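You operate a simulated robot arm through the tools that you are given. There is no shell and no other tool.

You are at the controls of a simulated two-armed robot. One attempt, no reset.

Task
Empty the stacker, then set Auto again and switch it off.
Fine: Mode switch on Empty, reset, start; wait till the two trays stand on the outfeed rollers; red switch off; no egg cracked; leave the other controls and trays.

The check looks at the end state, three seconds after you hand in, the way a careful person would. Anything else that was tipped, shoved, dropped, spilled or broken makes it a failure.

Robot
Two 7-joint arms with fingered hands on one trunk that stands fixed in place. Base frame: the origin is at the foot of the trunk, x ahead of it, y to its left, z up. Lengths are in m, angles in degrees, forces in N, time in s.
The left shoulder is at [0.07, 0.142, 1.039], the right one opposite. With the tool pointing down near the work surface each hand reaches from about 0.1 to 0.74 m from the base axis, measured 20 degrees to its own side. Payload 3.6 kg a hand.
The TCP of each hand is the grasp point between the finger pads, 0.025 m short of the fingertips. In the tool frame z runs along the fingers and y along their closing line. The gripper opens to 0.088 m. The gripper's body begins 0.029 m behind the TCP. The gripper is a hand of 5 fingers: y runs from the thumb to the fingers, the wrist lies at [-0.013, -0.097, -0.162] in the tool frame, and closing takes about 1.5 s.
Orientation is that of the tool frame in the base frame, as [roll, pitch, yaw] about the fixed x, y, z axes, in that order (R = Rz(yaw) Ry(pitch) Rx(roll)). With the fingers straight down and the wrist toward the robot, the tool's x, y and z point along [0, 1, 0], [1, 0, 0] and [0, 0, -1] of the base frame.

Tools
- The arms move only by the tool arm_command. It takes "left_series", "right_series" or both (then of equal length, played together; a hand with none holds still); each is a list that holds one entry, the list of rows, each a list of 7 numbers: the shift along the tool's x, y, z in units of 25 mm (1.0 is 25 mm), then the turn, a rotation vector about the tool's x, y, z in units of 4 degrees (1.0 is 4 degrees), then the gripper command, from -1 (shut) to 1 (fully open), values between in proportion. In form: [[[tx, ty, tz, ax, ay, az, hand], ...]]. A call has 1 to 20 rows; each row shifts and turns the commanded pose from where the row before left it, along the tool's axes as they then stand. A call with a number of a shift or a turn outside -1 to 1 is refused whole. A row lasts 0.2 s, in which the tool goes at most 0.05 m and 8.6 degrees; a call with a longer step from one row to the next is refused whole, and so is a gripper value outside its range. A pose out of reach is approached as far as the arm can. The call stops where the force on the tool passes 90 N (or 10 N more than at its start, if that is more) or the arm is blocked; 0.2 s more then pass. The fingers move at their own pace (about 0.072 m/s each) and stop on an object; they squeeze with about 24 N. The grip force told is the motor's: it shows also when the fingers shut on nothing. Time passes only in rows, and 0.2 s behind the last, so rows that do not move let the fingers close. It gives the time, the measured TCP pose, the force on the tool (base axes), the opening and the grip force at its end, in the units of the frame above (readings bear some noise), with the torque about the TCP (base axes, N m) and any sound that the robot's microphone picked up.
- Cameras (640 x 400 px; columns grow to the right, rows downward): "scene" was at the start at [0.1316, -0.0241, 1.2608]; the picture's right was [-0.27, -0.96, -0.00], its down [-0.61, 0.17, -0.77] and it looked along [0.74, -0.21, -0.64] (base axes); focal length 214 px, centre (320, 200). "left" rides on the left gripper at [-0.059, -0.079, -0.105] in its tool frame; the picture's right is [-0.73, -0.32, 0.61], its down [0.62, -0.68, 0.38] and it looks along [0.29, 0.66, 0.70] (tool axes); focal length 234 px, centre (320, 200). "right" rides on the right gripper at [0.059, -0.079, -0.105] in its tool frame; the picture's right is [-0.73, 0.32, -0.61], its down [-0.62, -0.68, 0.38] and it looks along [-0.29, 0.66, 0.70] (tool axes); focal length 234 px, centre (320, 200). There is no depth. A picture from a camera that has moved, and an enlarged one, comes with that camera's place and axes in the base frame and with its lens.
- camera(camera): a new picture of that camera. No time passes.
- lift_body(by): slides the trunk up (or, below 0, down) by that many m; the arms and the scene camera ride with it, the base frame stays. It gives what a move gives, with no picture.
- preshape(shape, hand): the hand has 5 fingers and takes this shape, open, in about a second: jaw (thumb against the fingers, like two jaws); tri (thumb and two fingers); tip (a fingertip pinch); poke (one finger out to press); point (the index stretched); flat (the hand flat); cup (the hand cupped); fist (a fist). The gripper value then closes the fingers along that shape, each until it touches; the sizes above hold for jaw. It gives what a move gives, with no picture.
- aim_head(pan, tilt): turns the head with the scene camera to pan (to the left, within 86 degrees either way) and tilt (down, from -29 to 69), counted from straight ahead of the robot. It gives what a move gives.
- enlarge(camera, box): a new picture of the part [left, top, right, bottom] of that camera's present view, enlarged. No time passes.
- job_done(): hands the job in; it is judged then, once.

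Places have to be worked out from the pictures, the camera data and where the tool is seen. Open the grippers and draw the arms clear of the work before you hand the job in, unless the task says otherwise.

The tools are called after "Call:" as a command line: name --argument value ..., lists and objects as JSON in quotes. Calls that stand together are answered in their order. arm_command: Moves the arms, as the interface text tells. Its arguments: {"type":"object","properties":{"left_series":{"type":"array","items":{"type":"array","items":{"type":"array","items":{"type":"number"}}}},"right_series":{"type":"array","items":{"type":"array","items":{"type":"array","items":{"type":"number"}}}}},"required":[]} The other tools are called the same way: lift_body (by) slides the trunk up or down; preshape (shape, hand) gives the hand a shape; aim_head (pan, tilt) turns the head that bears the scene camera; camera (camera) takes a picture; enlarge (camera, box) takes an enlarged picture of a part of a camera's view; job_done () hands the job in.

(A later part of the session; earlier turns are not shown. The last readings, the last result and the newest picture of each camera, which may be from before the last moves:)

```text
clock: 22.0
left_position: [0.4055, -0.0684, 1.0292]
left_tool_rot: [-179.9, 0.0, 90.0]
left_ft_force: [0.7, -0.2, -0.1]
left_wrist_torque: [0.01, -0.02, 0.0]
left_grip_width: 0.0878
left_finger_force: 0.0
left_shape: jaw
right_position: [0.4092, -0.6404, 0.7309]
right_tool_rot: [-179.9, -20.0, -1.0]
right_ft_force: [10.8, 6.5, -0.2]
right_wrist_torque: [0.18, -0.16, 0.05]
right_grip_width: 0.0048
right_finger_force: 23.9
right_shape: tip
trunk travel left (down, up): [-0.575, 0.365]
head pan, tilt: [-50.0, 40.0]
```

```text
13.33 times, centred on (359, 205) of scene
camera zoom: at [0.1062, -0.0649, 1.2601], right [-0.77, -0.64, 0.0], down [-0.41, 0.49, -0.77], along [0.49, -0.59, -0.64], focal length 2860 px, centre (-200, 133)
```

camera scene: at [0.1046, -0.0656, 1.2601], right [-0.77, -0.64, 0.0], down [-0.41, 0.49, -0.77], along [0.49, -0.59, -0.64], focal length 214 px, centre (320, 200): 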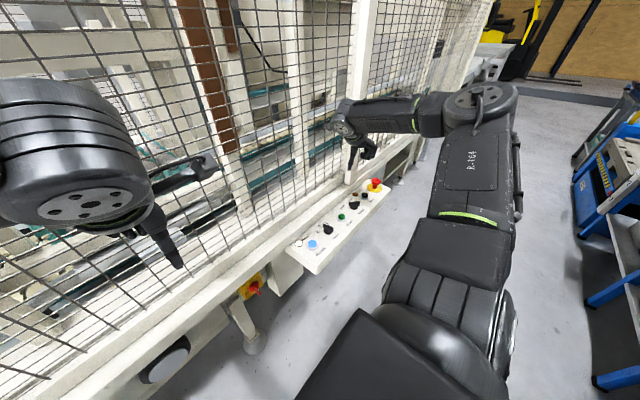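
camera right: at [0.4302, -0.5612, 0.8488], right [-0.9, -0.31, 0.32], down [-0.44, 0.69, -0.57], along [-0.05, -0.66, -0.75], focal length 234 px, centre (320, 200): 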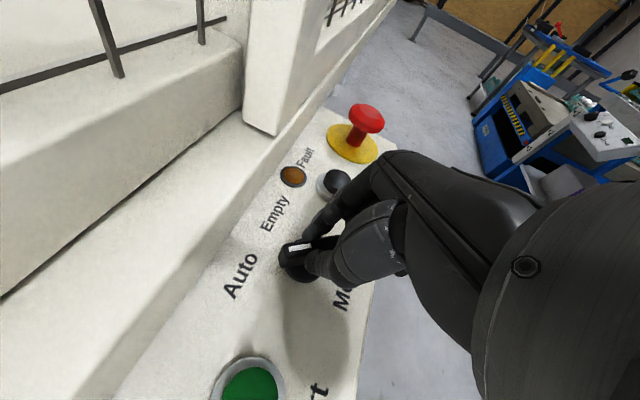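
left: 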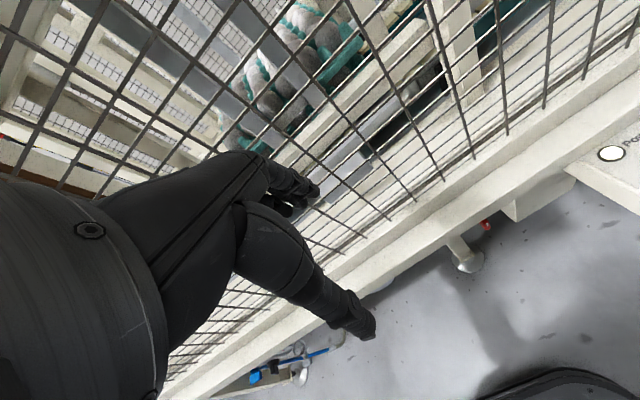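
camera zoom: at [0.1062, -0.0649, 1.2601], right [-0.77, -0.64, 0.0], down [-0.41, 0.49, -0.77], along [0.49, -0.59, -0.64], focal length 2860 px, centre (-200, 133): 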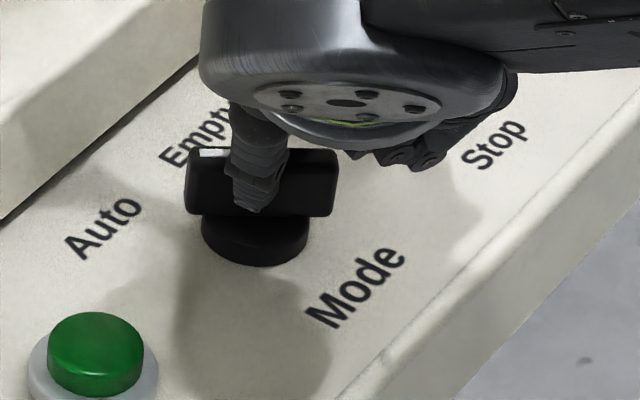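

The knob did not turn; the fingertips just pivoted on the bar (too little lever). I'll release, lift off, and use the poking finger to push the bar's pointer end round instead.

Call:
arm_command --right_series '[[[0, 0, 0, 0, 0, 0, 0.2], [0, 0, 0, 0, 0, 0, 0.2], [0, 0, 0, 0, 0, 0, 0.2], [0, 0, 0, 0, 0, 0, 0.2], [0.342, 0, -0.94, 0, 0, 0, 0.2], [0.342, 0, -0.94, 0, 0, 0, 0.2], [0.342, 0, -0.94, 0, 0, 0, 0.2], [0.342, 0, -0.94, 0, 0, 0, 0.2], [0.342, 0, -0.94, 0, 0, 0, 0.2]]]'

Call:
preshape --shape "poke" --hand "right"

Call:
camera --camera "right"

Call:
enlarge --camera "scene" --box '[310, 120, 438, 200]'

```text
clock: 24.0
left_position: [0.4036, -0.0695, 1.0295]
left_tool_rot: [-180.0, -0.1, 90.0]
left_ft_force: [0.2, 0.6, 0.0]
left_wrist_torque: [0.02, 0.0, -0.02]
left_grip_width: 0.088
left_finger_force: 0.0
left_shape: jaw
right_position: [0.4081, -0.6411, 0.856]
right_tool_rot: [-179.9, -20.1, -1.0]
right_ft_force: [-0.2, 0.5, 0.4]
right_wrist_torque: [0.01, -0.02, 0.01]
right_grip_width: 0.0528
right_finger_force: 0.2
right_shape: tip
trunk travel left (down, up): [-0.575, 0.365]
head pan, tilt: [-50.0, 40.0]
```

```text
clock: 24.9
left_position: [0.4042, -0.0695, 1.0299]
left_tool_rot: [-180.0, 0.1, 90.0]
left_ft_force: [0.0, 0.5, -0.4]
left_wrist_torque: [0.02, 0.02, -0.01]
left_grip_width: 0.0876
left_finger_force: 0.1
left_shape: jaw
right_position: [0.4076, -0.6398, 0.8558]
right_tool_rot: [179.9, -20.0, -0.8]
right_ft_force: [0.0, 0.6, 0.1]
right_wrist_torque: [-0.02, 0.01, 0.01]
right_grip_width: 0.0003
right_finger_force: 0.1
right_shape: poke
trunk travel left (down, up): [-0.575, 0.365]
head pan, tilt: [-50.0, 40.0]
```

```text
taken
camera right: at [0.4287, -0.5626, 0.9736], right [-0.9, -0.31, 0.32], down [-0.44, 0.69, -0.57], along [-0.05, -0.66, -0.75], focal length 234 px, centre (320, 200)
```

right: 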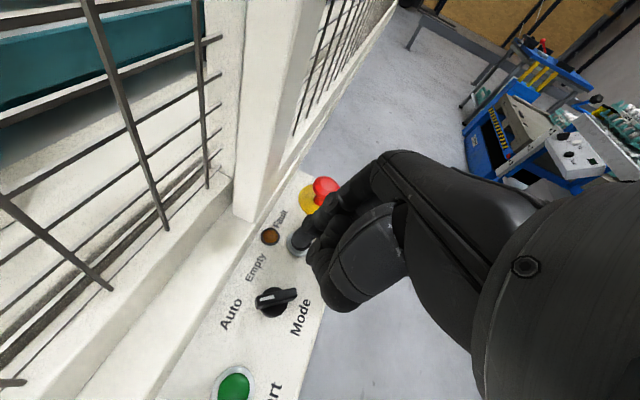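

```text
5.00 times, centred on (374, 160) of scene
camera zoom: at [0.1042, -0.0659, 1.2601], right [-0.77, -0.64, 0.0], down [-0.41, 0.49, -0.77], along [0.49, -0.59, -0.64], focal length 1072 px, centre (50, 400)
```

zoom: 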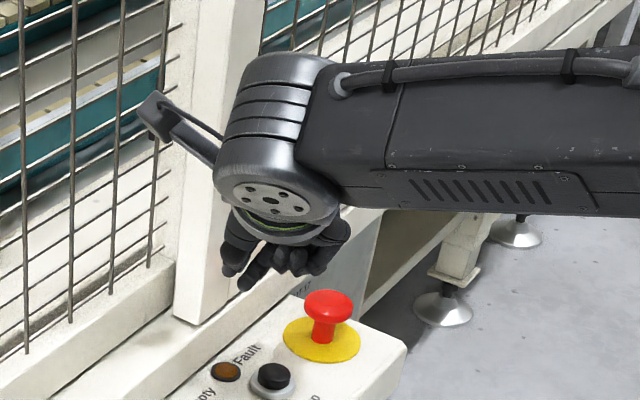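

The poke shape is on, but the pose hides the finger. I'll remove the tilt and turn back to yaw ≈60° at this height to see the poking finger's tip.

Call:
arm_command --right_series '[[[0, 0, 0, 0, -1, 0, -1], [0, 0, 0, 0, -1, 0, -1], [0, 0, 0, 0, -1, 0, -1], [0, 0, 0, 0, -1, 0, -1], [0, 0, 0, 0, -1, 0, -1], [0, 0, 0, 0, 0, -1, -1], [0, 0, 0, 0, 0, -1, -1], [0, 0, 0, 0, 0, -1, -1], [0, 0, 0, 0, 0, -1, -1], [0, 0, 0, 0, 0, -1, -1], [0, 0, 0, 0, 0, -1, -1], [0, 0, 0, 0, 0, -1, -1], [0, 0, 0, 0, 0, -1, -1], [0, 0, 0, 0, 0, -1, -1], [0, 0, 0, 0, 0, -1, -1], [0, 0, 0, 0, 0, -1, -1], [0, 0, 0, 0, 0, -1, -1], [0, 0, 0, 0, 0, -1, -1], [0, 0, 0, 0, 0, -1, -1], [0, 0, 0, 0, 0, -1, -1]]]'

Call:
camera --camera "right"

Call:
enlarge --camera "scene" --box '[310, 120, 438, 200]'

```text
clock: 29.1
left_position: [0.4035, -0.0694, 1.0296]
left_tool_rot: [179.9, -0.1, 90.0]
left_ft_force: [0.7, 0.1, -0.2]
left_wrist_torque: [0.04, 0.01, 0.02]
left_grip_width: 0.0874
left_finger_force: 0.1
left_shape: jaw
right_position: [0.4043, -0.6458, 0.8568]
right_tool_rot: [177.4, -1.4, 58.8]
right_ft_force: [-0.2, 0.2, -0.3]
right_wrist_torque: [-0.01, -0.03, -0.01]
right_grip_width: 0.0
right_finger_force: 0.1
right_shape: poke
right hand out of reach, approached as far as the arm can: row 5
trunk travel left (down, up): [-0.575, 0.365]
head pan, tilt: [-50.0, 40.0]
```

```text
taken
camera right: at [0.3618, -0.5528, 0.9587], right [-0.13, -0.79, 0.6], down [-0.88, -0.18, -0.43], along [0.45, -0.59, -0.67], focal length 234 px, centre (320, 200)
```

right: 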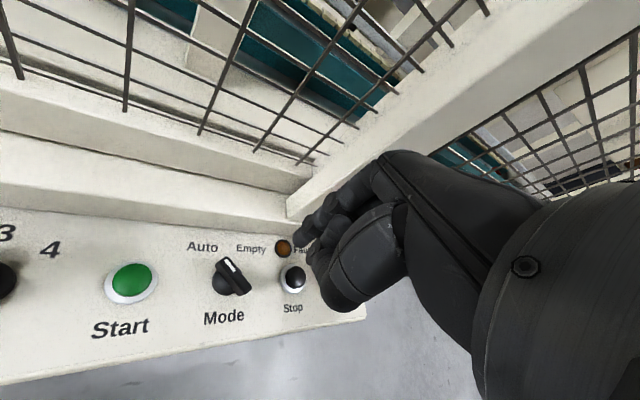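

```text
5.00 times, centred on (374, 160) of scene
camera zoom: at [0.1042, -0.066, 1.2601], right [-0.77, -0.64, 0.0], down [-0.41, 0.49, -0.77], along [0.49, -0.59, -0.64], focal length 1072 px, centre (50, 400)
```

zoom: 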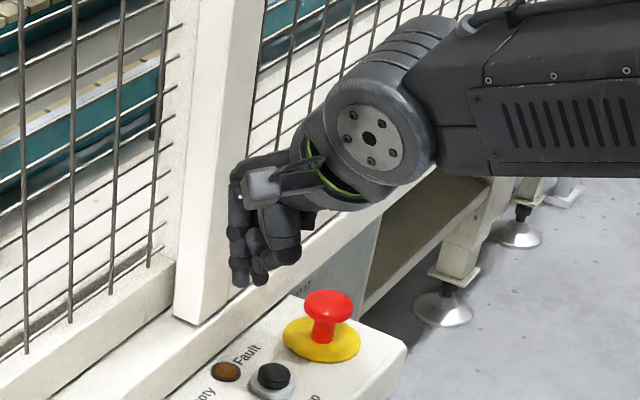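

The hand value −1 may have curled the poking finger. I'll command it open (1) at this pose and look again.

Call:
arm_command --right_series '[[[0, 0, 0, 0, 0, 0, 1], [0, 0, 0, 0, 0, 0, 1], [0, 0, 0, 0, 0, 0, 1], [0, 0, 0, 0, 0, 0, 1], [0, 0, 0, 0, 0, 0, 1], [0, 0, 0, 0, 0, 0, 1], [0, 0, 0, 0, 0, 0, 1]]]'

Call:
enlarge --camera "right" --box '[240, 150, 432, 330]'

Call:
enlarge --camera "scene" --box '[330, 130, 410, 180]'

```text
clock: 30.7
left_position: [0.4034, -0.0707, 1.0312]
left_tool_rot: [-180.0, 0.0, 90.0]
left_ft_force: [0.3, 0.6, 0.2]
left_wrist_torque: [-0.03, 0.03, 0.01]
left_grip_width: 0.0876
left_finger_force: 0.0
left_shape: jaw
right_position: [0.4037, -0.6434, 0.8574]
right_tool_rot: [177.3, -1.4, 58.7]
right_ft_force: [-0.3, 0.3, 0.6]
right_wrist_torque: [0.0, -0.02, -0.01]
right_grip_width: 0.0003
right_finger_force: 0.1
right_shape: poke
trunk travel left (down, up): [-0.575, 0.365]
head pan, tilt: [-50.0, 40.0]
```

```text
2.22 times, centred on (336, 240) of right
camera zoom: at [0.362, -0.5527, 0.9589], right [-0.13, -0.79, 0.6], down [-0.88, -0.18, -0.43], along [0.45, -0.59, -0.67], focal length 520 px, centre (284, 111)
```

zoom: 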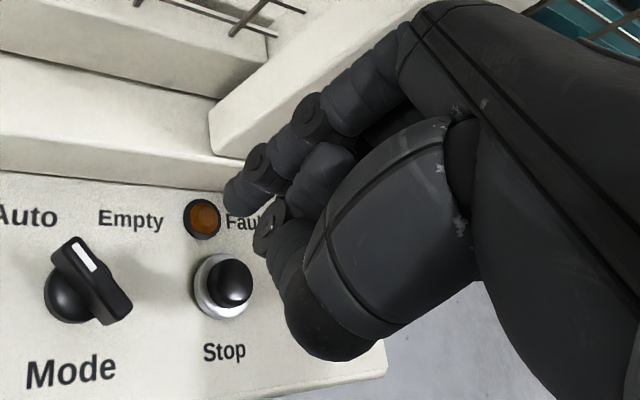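

```text
8.00 times, centred on (370, 155) of scene
camera zoom: at [0.1043, -0.0659, 1.2601], right [-0.77, -0.64, 0.0], down [-0.41, 0.49, -0.77], along [0.49, -0.59, -0.64], focal length 1716 px, centre (-80, 560)
```

zoom: 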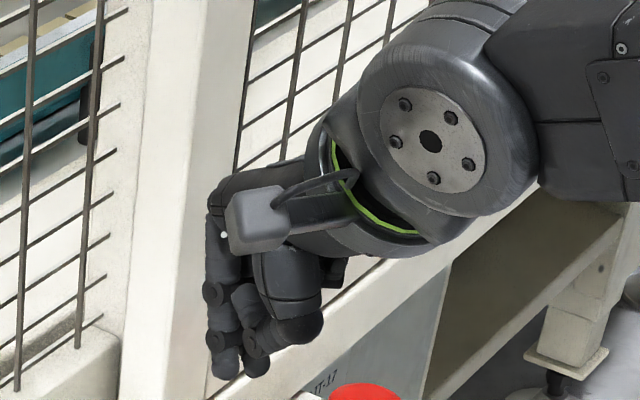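

In "poke" the index is hooked with the thumb close beside it. I'll try "point" to compare whether the stretched index gives a clearer pushing finger.

Call:
preshape --shape "point" --hand "right"

Call:
enlarge --camera "right" --box '[200, 150, 432, 295]'

Call:
enlarge --camera "scene" --box '[330, 130, 410, 180]'

```text
clock: 31.6
left_position: [0.4051, -0.0702, 1.0319]
left_tool_rot: [-180.0, 0.0, 90.1]
left_ft_force: [-0.3, -0.3, 1.0]
left_wrist_torque: [0.01, 0.0, 0.0]
left_grip_width: 0.0879
left_finger_force: 0.1
left_shape: jaw
right_position: [0.4028, -0.6448, 0.8572]
right_tool_rot: [177.4, -1.4, 58.7]
right_ft_force: [-0.6, 0.1, 0.9]
right_wrist_torque: [-0.01, 0.03, -0.01]
right_grip_width: 0.0
right_finger_force: 0.1
right_shape: point
trunk travel left (down, up): [-0.575, 0.365]
head pan, tilt: [-50.0, 40.0]
```

```text
2.76 times, centred on (316, 222) of right
camera zoom: at [0.362, -0.5527, 0.9588], right [-0.13, -0.79, 0.6], down [-0.88, -0.18, -0.43], along [0.45, -0.59, -0.67], focal length 646 px, centre (331, 138)
```

zoom: 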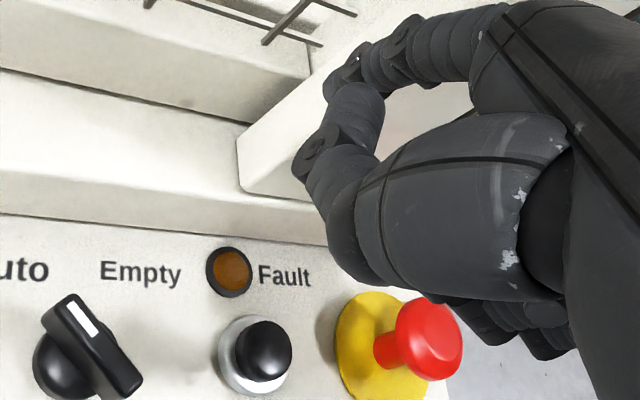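

```text
8.00 times, centred on (370, 155) of scene
camera zoom: at [0.1043, -0.0659, 1.2601], right [-0.77, -0.64, 0.0], down [-0.41, 0.49, -0.77], along [0.49, -0.59, -0.64], focal length 1716 px, centre (-80, 560)
```

zoom: 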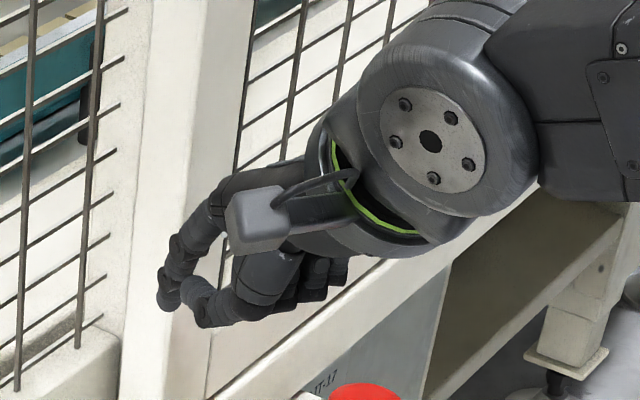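

"Point" aims forward, so it is unsuitable; a shut "tip" pinch will serve as a poker. Before planning the push I need the beam height behind the panel, so I'll enlarge that area from both cameras.

Call:
preshape --shape "tip" --hand "right"

Call:
enlarge --camera "right" --box '[100, 100, 340, 250]'

Call:
enlarge --camera "scene" --box '[280, 150, 408, 230]'

```text
clock: 32.5
left_position: [0.4039, -0.0698, 1.0287]
left_tool_rot: [-180.0, 0.1, 90.1]
left_ft_force: [-0.5, -0.5, 0.8]
left_wrist_torque: [-0.01, -0.02, 0.01]
left_grip_width: 0.0876
left_finger_force: 0.1
left_shape: jaw
right_position: [0.4039, -0.6444, 0.8571]
right_tool_rot: [177.2, -1.4, 58.7]
right_ft_force: [0.0, 0.2, -0.5]
right_wrist_torque: [0.02, -0.01, 0.0]
right_grip_width: 0.0878
right_finger_force: 0.0
right_shape: tip
trunk travel left (down, up): [-0.575, 0.365]
head pan, tilt: [-50.0, 40.0]
```

```text
2.67 times, centred on (220, 175) of right
camera zoom: at [0.362, -0.5527, 0.9589], right [-0.13, -0.79, 0.6], down [-0.88, -0.18, -0.43], along [0.45, -0.59, -0.67], focal length 624 px, centre (587, 267)
```

zoom: 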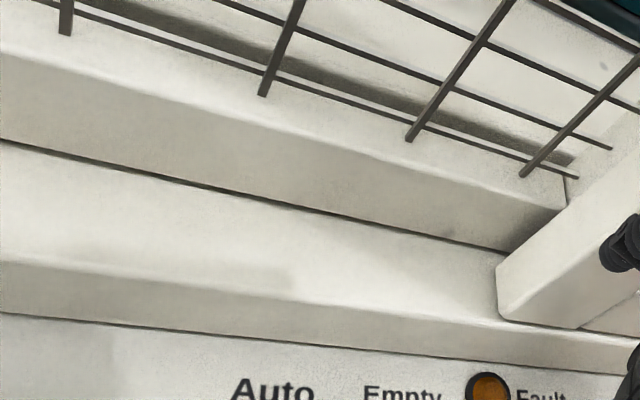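

```text
5.00 times, centred on (344, 190) of scene
camera zoom: at [0.1043, -0.0659, 1.2601], right [-0.77, -0.64, 0.0], down [-0.41, 0.49, -0.77], along [0.49, -0.59, -0.64], focal length 1072 px, centre (200, 250)
```

zoom: 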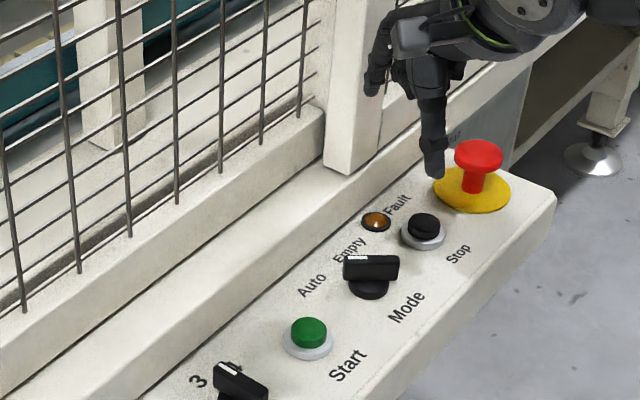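

The beam's front edge stands at about x 0.472, z 0.731, so I'll work with the hand at yaw 90 tilted forward 20° so its body stays back. I'll shut the pinch and re-orient while shifting left of the knob.

Call:
arm_command --right_series '[[[0.9, -0.55, 0, 0.7, -0.35, 0, -1], [0, 0, 0, 0, 0, -0.98, -1], [0, 0, 0, 0, 0, -0.98, -1], [0, 0, 0, 0, 0, -0.98, -1], [0, 0, 0, 0, 0, -0.98, -1], [0, 0, 0, 0, 0, -0.98, -1], [0, 0, 0, 0, 0, -0.98, -1], [0, 0, 0, 0, 0, -0.98, -1], [0, 0, 0, 0, 0, -0.98, -1], [0, 0, 0, -1, 0, 0, -1], [0, 0, 0, -1, 0, 0, -1], [0, 0, 0, -1, 0, 0, -1], [0, 0, 0, -1, 0, 0, -1], [0, 0, 0, -1, 0, 0, -1]]]'

Call:
camera --camera "right"

Call:
enlarge --camera "scene" --box '[310, 130, 438, 210]'

```text
clock: 35.5
left_position: [0.4039, -0.0695, 1.0313]
left_tool_rot: [180.0, 0.0, 90.0]
left_ft_force: [0.0, -0.3, -0.1]
left_wrist_torque: [-0.03, 0.0, -0.02]
left_grip_width: 0.0878
left_finger_force: 0.1
left_shape: jaw
right_position: [0.4032, -0.6179, 0.8577]
right_tool_rot: [159.9, 0.1, 90.0]
right_ft_force: [-1.1, 1.0, 0.1]
right_wrist_torque: [-0.01, -0.01, 0.0]
right_grip_width: 0.0002
right_finger_force: 24.1
right_shape: tip
trunk travel left (down, up): [-0.575, 0.365]
head pan, tilt: [-50.0, 40.0]
```

```text
taken
camera right: at [0.294, -0.5594, 0.9281], right [0.1, -0.73, 0.68], down [-0.51, -0.62, -0.59], along [0.85, -0.29, -0.43], focal length 234 px, centre (320, 200)
```

right: 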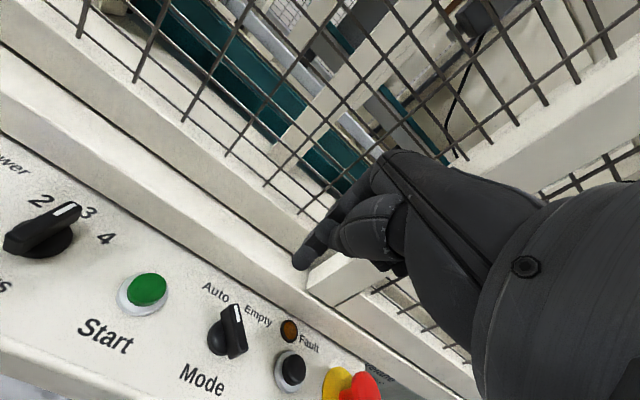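

```text
5.00 times, centred on (374, 170) of scene
camera zoom: at [0.1041, -0.0662, 1.2602], right [-0.77, -0.64, 0.0], down [-0.41, 0.49, -0.77], along [0.49, -0.59, -0.64], focal length 1072 px, centre (50, 350)
```

zoom: 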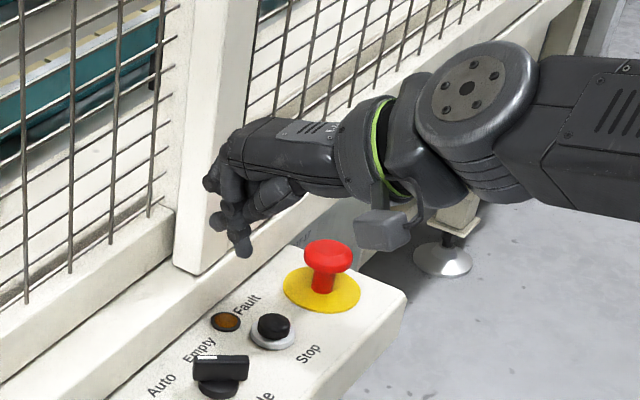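

Pose is as planned (rot 160,0,90). I'll move to x≈0.426, y≈−0.609 and down to z≈0.76, just left-front of the pointer end, then check.

Call:
arm_command --right_series '[[[0.089, -0.12, 0.996, 0, 0, 0, -1], [0.089, -0.12, 0.996, 0, 0, 0, -1], [0.089, -0.12, 0.996, 0, 0, 0, -1], [0.089, -0.12, 0.996, 0, 0, 0, -1]]]'

Call:
enlarge --camera "right" --box '[160, 180, 400, 330]'

Call:
enlarge --camera "scene" --box '[320, 160, 400, 210]'

```text
clock: 36.5
left_position: [0.4051, -0.0697, 1.0296]
left_tool_rot: [179.9, 0.0, 90.1]
left_ft_force: [0.9, -0.1, 0.0]
left_wrist_torque: [0.03, -0.02, 0.01]
left_grip_width: 0.0879
left_finger_force: 0.0
left_shape: jaw
right_position: [0.4275, -0.6086, 0.7593]
right_tool_rot: [160.0, 0.0, 89.9]
right_ft_force: [-0.8, 0.4, -0.3]
right_wrist_torque: [-0.01, 0.0, -0.01]
right_grip_width: 0.0
right_finger_force: 23.8
right_shape: tip
trunk travel left (down, up): [-0.575, 0.365]
head pan, tilt: [-50.0, 40.0]
```

```text
2.67 times, centred on (280, 255) of right
camera zoom: at [0.3179, -0.55, 0.8301], right [0.1, -0.73, 0.68], down [-0.51, -0.62, -0.59], along [0.85, -0.29, -0.43], focal length 624 px, centre (427, 53)
```

zoom: 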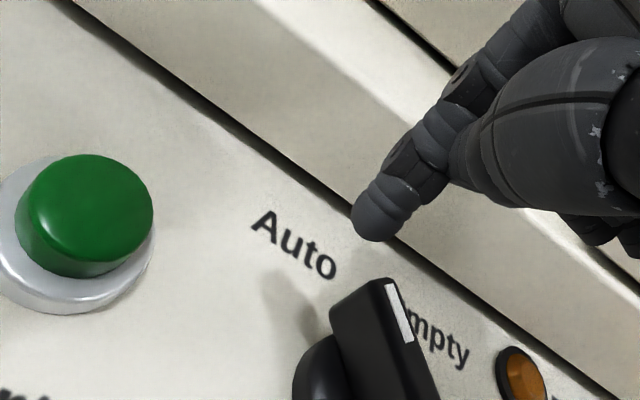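

```text
8.00 times, centred on (360, 185) of scene
camera zoom: at [0.1048, -0.0664, 1.2601], right [-0.77, -0.64, 0.0], down [-0.41, 0.49, -0.77], along [0.49, -0.59, -0.64], focal length 1716 px, centre (0, 320)
```

zoom: 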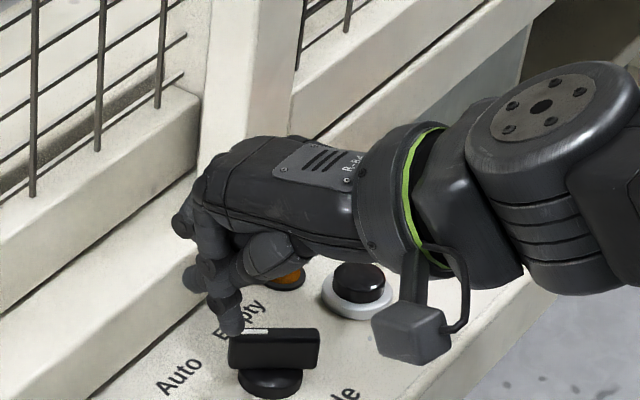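

Triangulation puts the actual finger tip at about (0.414, −0.604, 0.742), i.e. slightly behind the TCP. I'll descend straight by 0.039 m beside the knob and view it.

Call:
arm_command --right_series '[[[0, -0.269, 0.739, 0, 0, 0, -1], [0, -0.269, 0.739, 0, 0, 0, -1]]]'

Call:
enlarge --camera "right" --box '[200, 190, 392, 310]'

Call:
enlarge --camera "scene" --box '[328, 180, 376, 210]'

```text
clock: 37.1
left_position: [0.404, -0.0695, 1.0304]
left_tool_rot: [180.0, 0.0, 90.0]
left_ft_force: [-0.9, 0.1, 0.3]
left_wrist_torque: [0.0, -0.01, -0.02]
left_grip_width: 0.0879
left_finger_force: 0.2
left_shape: jaw
right_position: [0.4194, -0.6054, 0.7319]
right_tool_rot: [160.1, 0.1, 89.9]
right_ft_force: [0.4, -0.1, -1.2]
right_wrist_torque: [-0.03, -0.04, 0.0]
right_grip_width: 0.0
right_finger_force: 23.9
right_shape: tip
right hand out of reach, approached as far as the arm can: row 2
trunk travel left (down, up): [-0.575, 0.365]
head pan, tilt: [-50.0, 40.0]
```

```text
3.33 times, centred on (296, 250) of right
camera zoom: at [0.3098, -0.5458, 0.8023], right [0.1, -0.73, 0.68], down [-0.51, -0.62, -0.59], along [0.85, -0.29, -0.43], focal length 781 px, centre (400, 33)
```

zoom: 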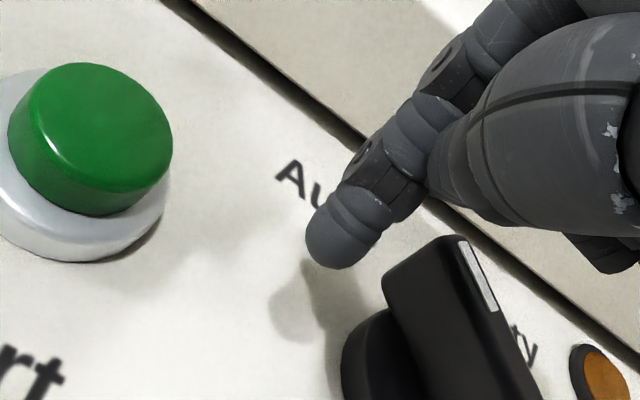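

```text
13.33 times, centred on (352, 195) of scene
camera zoom: at [0.1037, -0.0656, 1.2602], right [-0.77, -0.64, 0.0], down [-0.41, 0.49, -0.77], along [0.49, -0.59, -0.64], focal length 2860 px, centre (-107, 267)
```

zoom: 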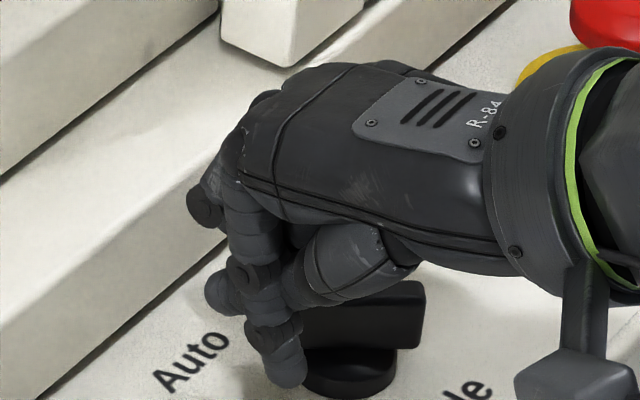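

The arm ran into a reach limit at z≈0.732. I'll raise the hand 0.15 m and lower the trunk by 0.15 m so the shoulder is better placed for the panel.

Call:
arm_command --right_series '[[[0, 0.342, -0.94, 0, 0, 0, -1], [0, 0.342, -0.94, 0, 0, 0, -1], [0, 0.342, -0.94, 0, 0, 0, -1], [0, 0.342, -0.94, 0, 0, 0, -1], [0, 0.342, -0.94, 0, 0, 0, -1], [0, 0.342, -0.94, 0, 0, 0, -1]]]'

Call:
lift_body --by -0.13

Call:
camera --camera "scene"

Call:
camera --camera "right"

```text
clock: 38.5
left_position: [0.4039, -0.0684, 1.0292]
left_tool_rot: [179.9, 0.0, 90.1]
left_ft_force: [-0.1, 0.1, -0.2]
left_wrist_torque: [0.01, 0.02, 0.01]
left_grip_width: 0.0877
left_finger_force: 0.0
left_shape: jaw
right_position: [0.4203, -0.6052, 0.8823]
right_tool_rot: [160.0, -0.1, 90.0]
right_ft_force: [-0.2, -0.1, -0.6]
right_wrist_torque: [-0.02, 0.01, 0.04]
right_grip_width: 0.0
right_finger_force: 24.1
right_shape: tip
trunk travel left (down, up): [-0.575, 0.365]
head pan, tilt: [-50.0, 40.0]
```

```text
clock: 40.1
left_position: [0.4033, -0.069, 0.9009]
left_tool_rot: [180.0, 0.0, 90.0]
left_ft_force: [-0.5, -1.1, 0.4]
left_wrist_torque: [-0.01, -0.04, 0.0]
left_grip_width: 0.0877
left_finger_force: 0.1
left_shape: jaw
right_position: [0.421, -0.6047, 0.7519]
right_tool_rot: [160.1, 0.0, 89.9]
right_ft_force: [-0.1, 0.4, -0.3]
right_wrist_torque: [0.0, 0.01, -0.01]
right_grip_width: 0.0
right_finger_force: 24.9
right_shape: tip
trunk travel left (down, up): [-0.445, 0.495]
head pan, tilt: [-50.0, 40.0]
```

```text
taken
camera scene: at [0.1041, -0.0658, 1.1302], right [-0.77, -0.64, 0.0], down [-0.41, 0.49, -0.77], along [0.49, -0.59, -0.64], focal length 214 px, centre (320, 200)
```

scene: 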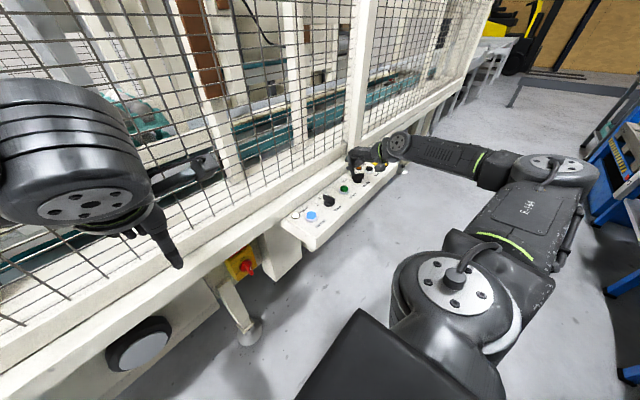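

```text
taken
camera right: at [0.3114, -0.5462, 0.8226], right [0.1, -0.73, 0.68], down [-0.51, -0.62, -0.59], along [0.85, -0.29, -0.43], focal length 234 px, centre (320, 200)
```

right: 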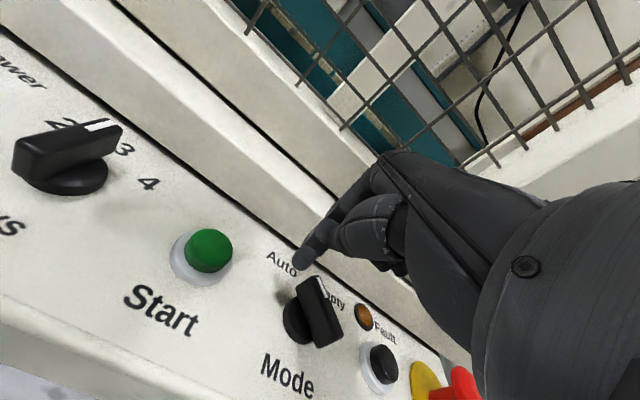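

Now at (0.421, −0.605, 0.752). I'll lower to z≈0.72 while easing to y −0.615, keeping ~1 cm left of the pointer end.

Call:
arm_command --right_series '[[[-0.2, -0.115, 0.65, 0, 0, 0, -1], [-0.2, -0.115, 0.65, 0, 0, 0, -1]]]'

Call:
enlarge --camera "right" --box '[220, 200, 380, 300]'

Call:
enlarge --camera "scene" --box '[324, 140, 388, 180]'

```text
clock: 40.7
left_position: [0.4041, -0.068, 0.901]
left_tool_rot: [180.0, 0.0, 90.0]
left_ft_force: [-0.2, 0.8, -0.8]
left_wrist_torque: [-0.02, -0.01, 0.01]
left_grip_width: 0.0876
left_finger_force: 0.0
left_shape: jaw
right_position: [0.4255, -0.6145, 0.719]
right_tool_rot: [160.2, 0.0, 90.0]
right_ft_force: [0.6, -0.2, -0.2]
right_wrist_torque: [0.0, -0.02, -0.01]
right_grip_width: 0.0
right_finger_force: 23.9
right_shape: tip
trunk travel left (down, up): [-0.445, 0.495]
head pan, tilt: [-50.0, 40.0]
```

```text
4.00 times, centred on (300, 250) of right
camera zoom: at [0.3166, -0.5559, 0.7903], right [0.1, -0.73, 0.68], down [-0.51, -0.62, -0.59], along [0.85, -0.29, -0.43], focal length 937 px, centre (400, 0)
```

zoom: 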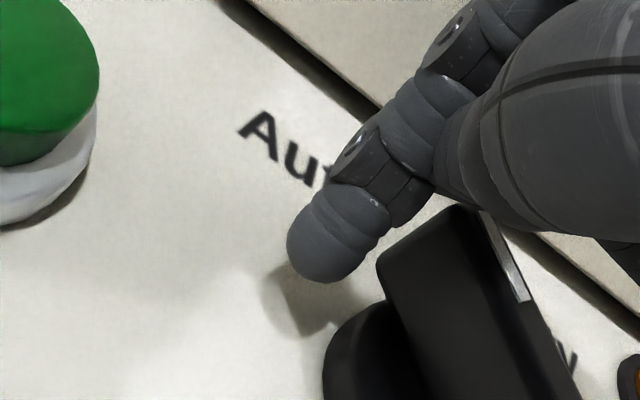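

```text
10.00 times, centred on (356, 160) of scene
camera zoom: at [0.1043, -0.0658, 1.1302], right [-0.77, -0.64, 0.0], down [-0.41, 0.49, -0.77], along [0.49, -0.59, -0.64], focal length 2145 px, centre (-40, 600)
```

zoom: 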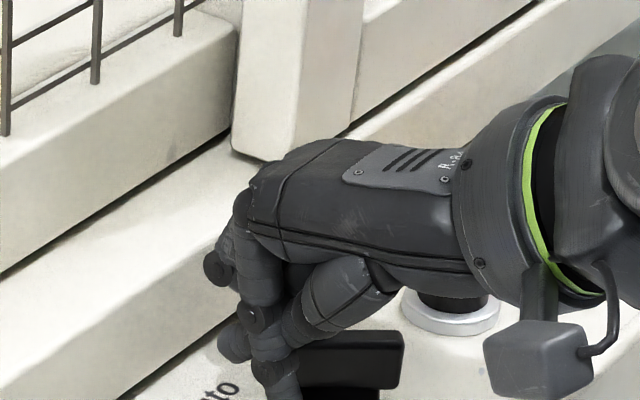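

The tip sits ~1 cm left of the bar, about 12–15 mm above the panel. I'll move it into contact near the pointer end and watch the force.

Call:
arm_command --right_series '[[[-0.306, 0.101, 0.037, 0, 0, 0, -1], [-0.306, 0.101, 0.037, 0, 0, 0, -1]]]'

Call:
enlarge --camera "right" --box '[220, 200, 380, 300]'

```text
clock: 41.3
left_position: [0.4032, -0.0681, 0.8994]
left_tool_rot: [-179.9, 0.2, 90.0]
left_ft_force: [-0.8, 0.0, -0.8]
left_wrist_torque: [-0.01, 0.01, -0.01]
left_grip_width: 0.0877
left_finger_force: 0.2
left_shape: jaw
right_position: [0.4323, -0.6295, 0.7191]
right_tool_rot: [160.1, 0.1, 90.1]
right_ft_force: [2.0, 1.7, 6.2]
right_wrist_torque: [-0.05, 0.0, -0.03]
right_grip_width: 0.0001
right_finger_force: 23.5
right_shape: tip
trunk travel left (down, up): [-0.445, 0.495]
head pan, tilt: [-50.0, 40.0]
```

```text
4.00 times, centred on (300, 250) of right
camera zoom: at [0.3221, -0.5701, 0.7913], right [0.1, -0.73, 0.68], down [-0.51, -0.62, -0.59], along [0.86, -0.29, -0.43], focal length 937 px, centre (400, 0)
```

zoom: 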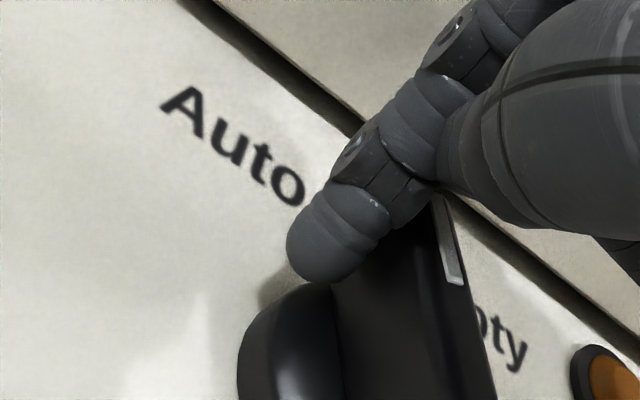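

The slanted finger is bearing on the bar's top corner (6 N upward), so this contact is poor. I'll lift off, open the pinch partway so the index stands vertical, reduce the tilt, and use the index's side as the pusher instead.

Call:
arm_command --right_series '[[[0.4, 0, 0, 0, 0, 0, -1], [0, 0.342, -0.94, 0, 0, 0, -1], [0, 0.342, -0.94, 0, 0, 0, 0.0], [0, 0, 0, 0.9, 0, 0, 0.0], [0, 0, 0, 0.9, 0, 0, 0.0], [0, 0, 0, 0.9, 0, 0, 0.0], [0, 0, 0, 0, 0, 0, 0.0], [0, 0, 0, 0, 0, 0, 0.0]]]'

Call:
camera --camera "right"

Call:
enlarge --camera "scene" --box '[314, 120, 410, 180]'

```text
clock: 43.1
left_position: [0.4042, -0.0694, 0.8992]
left_tool_rot: [180.0, 0.0, 90.0]
left_ft_force: [-0.8, -0.1, -0.8]
left_wrist_torque: [-0.02, -0.01, 0.0]
left_grip_width: 0.0875
left_finger_force: 0.1
left_shape: jaw
right_position: [0.4318, -0.6213, 0.768]
right_tool_rot: [170.9, 0.0, 90.0]
right_ft_force: [0.9, 0.5, 0.1]
right_wrist_torque: [-0.03, 0.02, 0.01]
right_grip_width: 0.0438
right_finger_force: 0.0
right_shape: tip
trunk travel left (down, up): [-0.445, 0.495]
head pan, tilt: [-50.0, 40.0]
```

```text
taken
camera right: at [0.3379, -0.5612, 0.8591], right [0.22, -0.73, 0.65], down [-0.61, -0.62, -0.49], along [0.76, -0.29, -0.58], focal length 234 px, centre (320, 200)
```

right: 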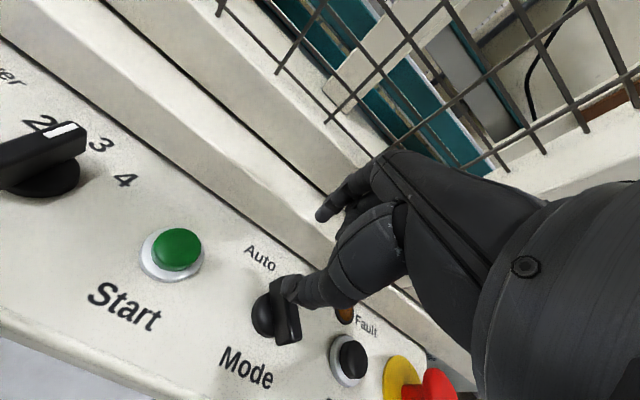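

```text
6.67 times, centred on (362, 150) of scene
camera zoom: at [0.1043, -0.0659, 1.1301], right [-0.77, -0.64, 0.0], down [-0.41, 0.49, -0.77], along [0.49, -0.59, -0.64], focal length 1430 px, centre (40, 533)
```

zoom: 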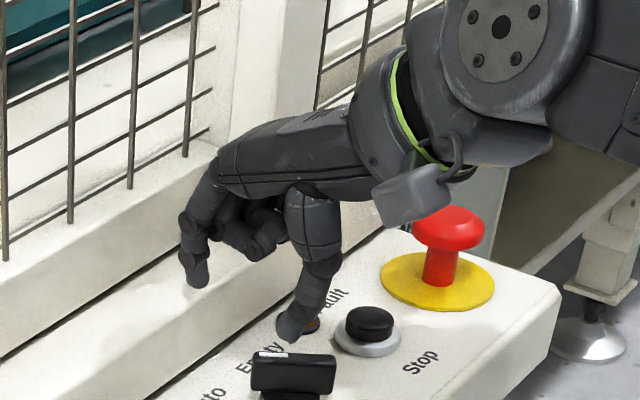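

With the pinch at 44 mm, the index tip is at tool (0, 0.028, 0.024) and thumb at (0, −0.032, 0.021), both near vertical. I'll shift back and lower so the index tip comes to the left of the bar's pointer end.

Call:
arm_command --right_series '[[[0, 0, 0, 1, 0, 0, 0.0], [0.085, -0.688, -0.06, 0, 0, 0, 0.0], [0.085, -0.688, -0.06, 0, 0, 0, 0.0], [0.085, -0.688, -0.06, 0, 0, 0, 0.0], [0, -0.077, 0.877, 0, 0, 0, 0.0]]]'

Call:
camera --camera "right"

Call:
enlarge --camera "scene" --box '[314, 140, 394, 190]'

```text
clock: 44.3
left_position: [0.4051, -0.0693, 0.9015]
left_tool_rot: [180.0, 0.1, 90.0]
left_ft_force: [-0.2, 1.0, -0.5]
left_wrist_torque: [-0.02, -0.03, 0.01]
left_grip_width: 0.0875
left_finger_force: 0.0
left_shape: jaw
right_position: [0.3803, -0.6141, 0.7463]
right_tool_rot: [174.9, 0.0, 90.0]
right_ft_force: [0.1, -0.2, 0.1]
right_wrist_torque: [-0.01, 0.0, 0.01]
right_grip_width: 0.044
right_finger_force: 0.0
right_shape: tip
trunk travel left (down, up): [-0.445, 0.495]
head pan, tilt: [-50.0, 40.0]
```

```text
taken
camera right: at [0.2926, -0.5555, 0.8439], right [0.27, -0.73, 0.63], down [-0.64, -0.62, -0.44], along [0.72, -0.29, -0.64], focal length 234 px, centre (320, 200)
```

right: 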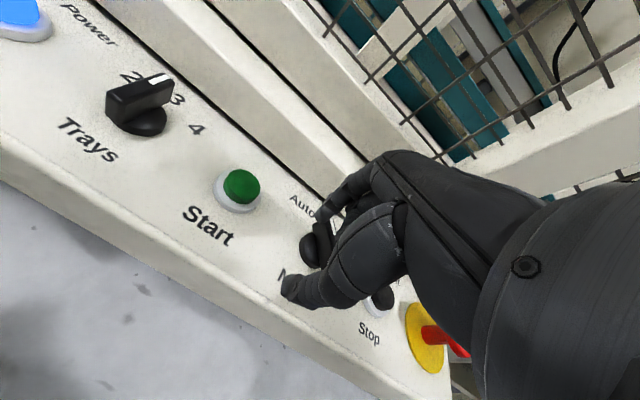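

```text
8.00 times, centred on (354, 165) of scene
camera zoom: at [0.1048, -0.0664, 1.13], right [-0.77, -0.64, 0.0], down [-0.41, 0.49, -0.77], along [0.49, -0.59, -0.64], focal length 1716 px, centre (48, 480)
```

zoom: 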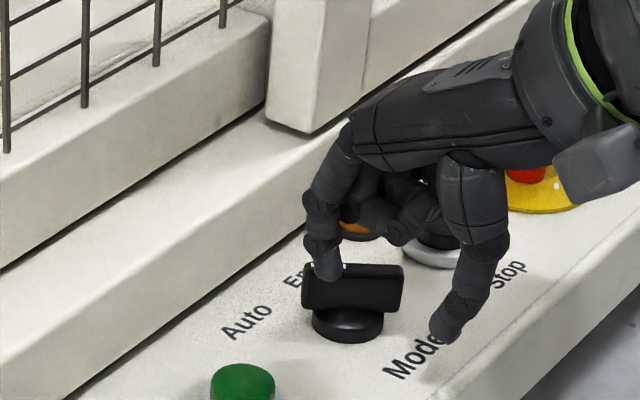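

The curled fingers would foul the knob from this side. Better: pinch the bar off-centre at its pointer end and carry it round in an arc, giving a ~15 mm lever. I'll raise and re-orient the hand to yaw ≈35° first.

Call:
arm_command --right_series '[[[0, 0.087, -0.996, 0.64, 0, 0, 0.2], [0, 0.04, -1, 0.63, 0, 0, 0.2], [0, 0, 0, 0, 0, 0.982, 0.2], [0, 0, 0, 0, 0, 0.982, 0.2], [0, 0, 0, 0, 0, 0.982, 0.2], [0, 0, 0, 0, 0, 0.982, 0.2], [0, 0, 0, 0, 0, 0.982, 0.2], [0, 0, 0, 0, 0, 0.982, 0.2], [0, 0, 0, 0, 0, 0.982, 0.2], [0, 0, 0, 0, 0, 0.982, 0.2], [0, 0, 0, 0, 0, 0.982, 0.2], [0, 0, 0, 0, 0, 0.982, 0.2], [0, 0, 0, 0, 0, 0.982, 0.2], [0, 0, 0, 0, 0, 0.982, 0.2], [0, 0, 0, 0, 0, 0.982, 0.2], [0, 0, 0, 0, 0, 0.982, 0.2]]]'

Call:
arm_command --right_series '[[[0, 0, 0, 0, 1, 0, 0.2], [0, 0, 0, 0, 1, 0, 0.2], [0, 0, 0, 0, 1, 0, 0.2], [0, 0, 0, 0, 1, 0, 0.2], [0, 0, 0, 0, 1, 0, 0.2]]]'

Call:
camera --camera "right"

Call:
enlarge --camera "scene" --box '[310, 120, 406, 180]'

```text
clock: 47.7
left_position: [0.404, -0.0703, 0.9005]
left_tool_rot: [180.0, 0.0, 90.0]
left_ft_force: [0.7, 0.1, -0.3]
left_wrist_torque: [0.03, -0.01, 0.0]
left_grip_width: 0.0879
left_finger_force: 0.1
left_shape: jaw
right_position: [0.3802, -0.6137, 0.7971]
right_tool_rot: [179.9, 0.0, 34.9]
right_ft_force: [0.0, -0.2, 0.0]
right_wrist_torque: [0.01, 0.01, -0.01]
right_grip_width: 0.0526
right_finger_force: 0.0
right_shape: tip
trunk travel left (down, up): [-0.445, 0.495]
head pan, tilt: [-50.0, 40.0]
```

```text
clock: 48.9
left_position: [0.4044, -0.0703, 0.9005]
left_tool_rot: [-179.9, 0.1, 90.0]
left_ft_force: [0.2, -0.3, 0.0]
left_wrist_torque: [0.03, -0.03, 0.04]
left_grip_width: 0.0878
left_finger_force: 0.1
left_shape: jaw
right_position: [0.3802, -0.6135, 0.796]
right_tool_rot: [179.9, -20.2, 35.0]
right_ft_force: [0.1, 0.4, -0.2]
right_wrist_torque: [-0.01, 0.02, 0.01]
right_grip_width: 0.0523
right_finger_force: 0.0
right_shape: tip
trunk travel left (down, up): [-0.445, 0.495]
head pan, tilt: [-50.0, 40.0]
```

```text
taken
camera right: at [0.3508, -0.5382, 0.9149], right [-0.55, -0.77, 0.32], down [-0.76, 0.3, -0.57], along [0.35, -0.56, -0.75], focal length 234 px, centre (320, 200)
```

right: 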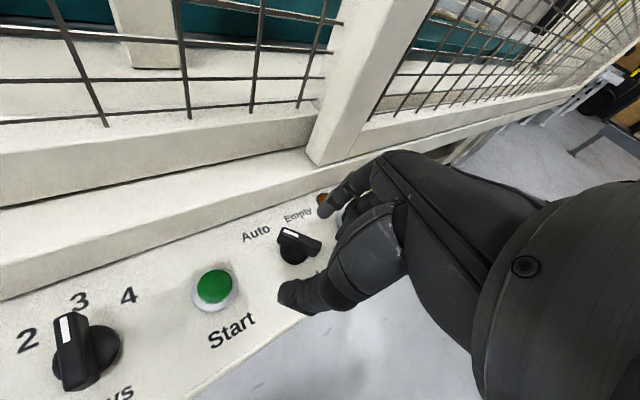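

```text
6.67 times, centred on (358, 150) of scene
camera zoom: at [0.1041, -0.066, 1.1302], right [-0.77, -0.64, 0.0], down [-0.41, 0.49, -0.77], along [0.49, -0.59, -0.64], focal length 1430 px, centre (67, 533)
```

zoom: 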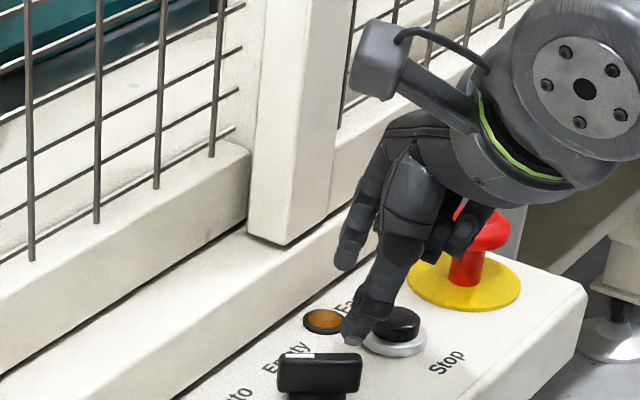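

The hand is at yaw 35 with 20° tilt. I'll move over the pointer end (TCP ≈0.421, −0.633) at z≈0.759 and check straddling before descending.

Call:
arm_command --right_series '[[[0.165, 0.788, 0.848, 0, 0, 0, 0.2], [0.165, 0.788, 0.848, 0, 0, 0, 0.2]]]'

Call:
enlarge --camera "right" --box '[210, 170, 370, 270]'

Call:
enlarge --camera "scene" --box '[320, 140, 400, 190]'

```text
clock: 49.5
left_position: [0.4038, -0.0693, 0.9]
left_tool_rot: [-180.0, 0.0, 90.0]
left_ft_force: [1.1, -0.4, 0.3]
left_wrist_torque: [0.02, 0.0, -0.02]
left_grip_width: 0.0875
left_finger_force: 0.0
left_shape: jaw
right_position: [0.4205, -0.6339, 0.7595]
right_tool_rot: [179.9, -20.0, 35.1]
right_ft_force: [0.2, 0.3, -0.2]
right_wrist_torque: [0.03, -0.02, -0.02]
right_grip_width: 0.0525
right_finger_force: 0.0
right_shape: tip
trunk travel left (down, up): [-0.445, 0.495]
head pan, tilt: [-50.0, 40.0]
```

```text
4.00 times, centred on (290, 220) of right
camera zoom: at [0.3922, -0.5578, 0.8774], right [-0.54, -0.77, 0.32], down [-0.76, 0.3, -0.57], along [0.35, -0.56, -0.75], focal length 937 px, centre (440, 120)
```

zoom: 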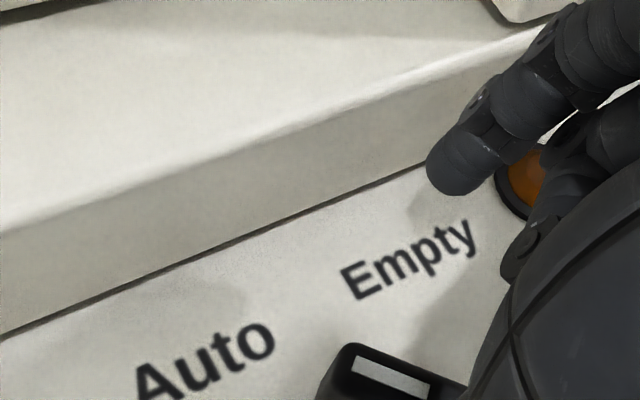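

```text
8.00 times, centred on (360, 165) of scene
camera zoom: at [0.1047, -0.0663, 1.1301], right [-0.77, -0.64, 0.0], down [-0.41, 0.49, -0.77], along [0.49, -0.59, -0.64], focal length 1716 px, centre (0, 480)
```

zoom: 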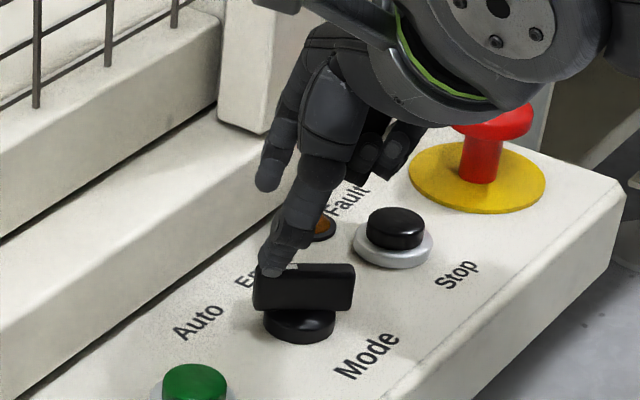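

The thumb hangs left of the bar and index right of it, clear of the beam. I'll descend 0.03 m and close on the pointer end.

Call:
arm_command --right_series '[[[-0.205, 0, 0.564, 0, 0, 0, 0.2], [-0.205, 0, 0.564, 0, 0, 0, 0.2], [0, 0, 0, 0, 0, 0, -0.2], [0, 0, 0, 0, 0, 0, -0.5], [0, 0, 0, 0, 0, 0, -0.8], [0, 0, 0, 0, 0, 0, -1], [0, 0, 0, 0, 0, 0, -1]]]'

Call:
enlarge --camera "right" --box '[220, 180, 380, 280]'

Call:
enlarge --camera "scene" --box '[330, 150, 394, 190]'

```text
clock: 51.1
left_position: [0.4032, -0.07, 0.9]
left_tool_rot: [180.0, -0.1, 90.1]
left_ft_force: [0.1, -0.1, -0.4]
left_wrist_torque: [-0.02, -0.01, -0.01]
left_grip_width: 0.0873
left_finger_force: 0.0
left_shape: jaw
right_position: [0.4212, -0.6326, 0.7287]
right_tool_rot: [179.9, -20.0, 35.0]
right_ft_force: [0.4, 0.7, -1.4]
right_wrist_torque: [-0.04, 0.0, -0.01]
right_grip_width: 0.0051
right_finger_force: 24.2
right_shape: tip
trunk travel left (down, up): [-0.445, 0.495]
head pan, tilt: [-50.0, 40.0]
```

```text
4.00 times, centred on (300, 230) of right
camera zoom: at [0.3919, -0.5578, 0.8475], right [-0.54, -0.77, 0.32], down [-0.76, 0.3, -0.57], along [0.35, -0.56, -0.75], focal length 937 px, centre (400, 80)
```

zoom: 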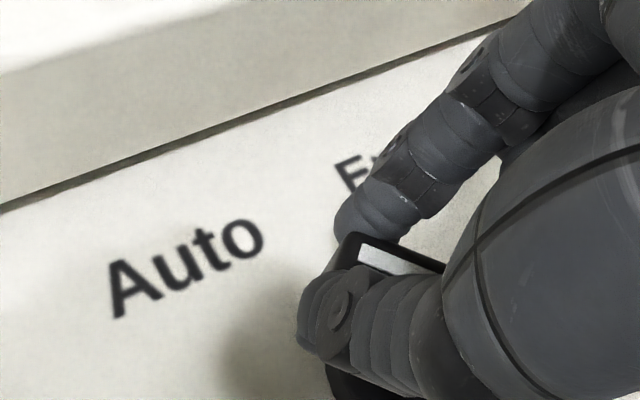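

```text
10.00 times, centred on (362, 170) of scene
camera zoom: at [0.1044, -0.066, 1.1301], right [-0.77, -0.64, 0.0], down [-0.41, 0.49, -0.77], along [0.49, -0.59, -0.64], focal length 2145 px, centre (-100, 500)
```

zoom: 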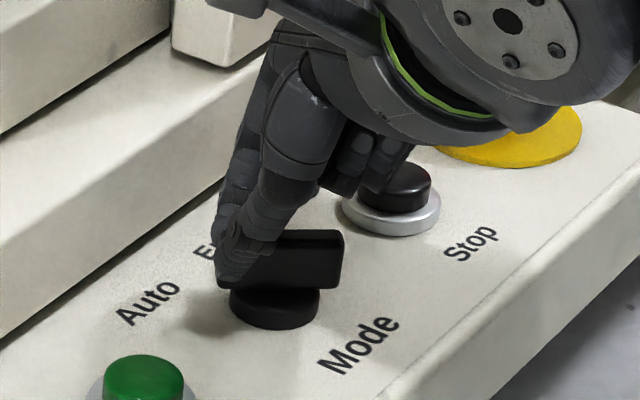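

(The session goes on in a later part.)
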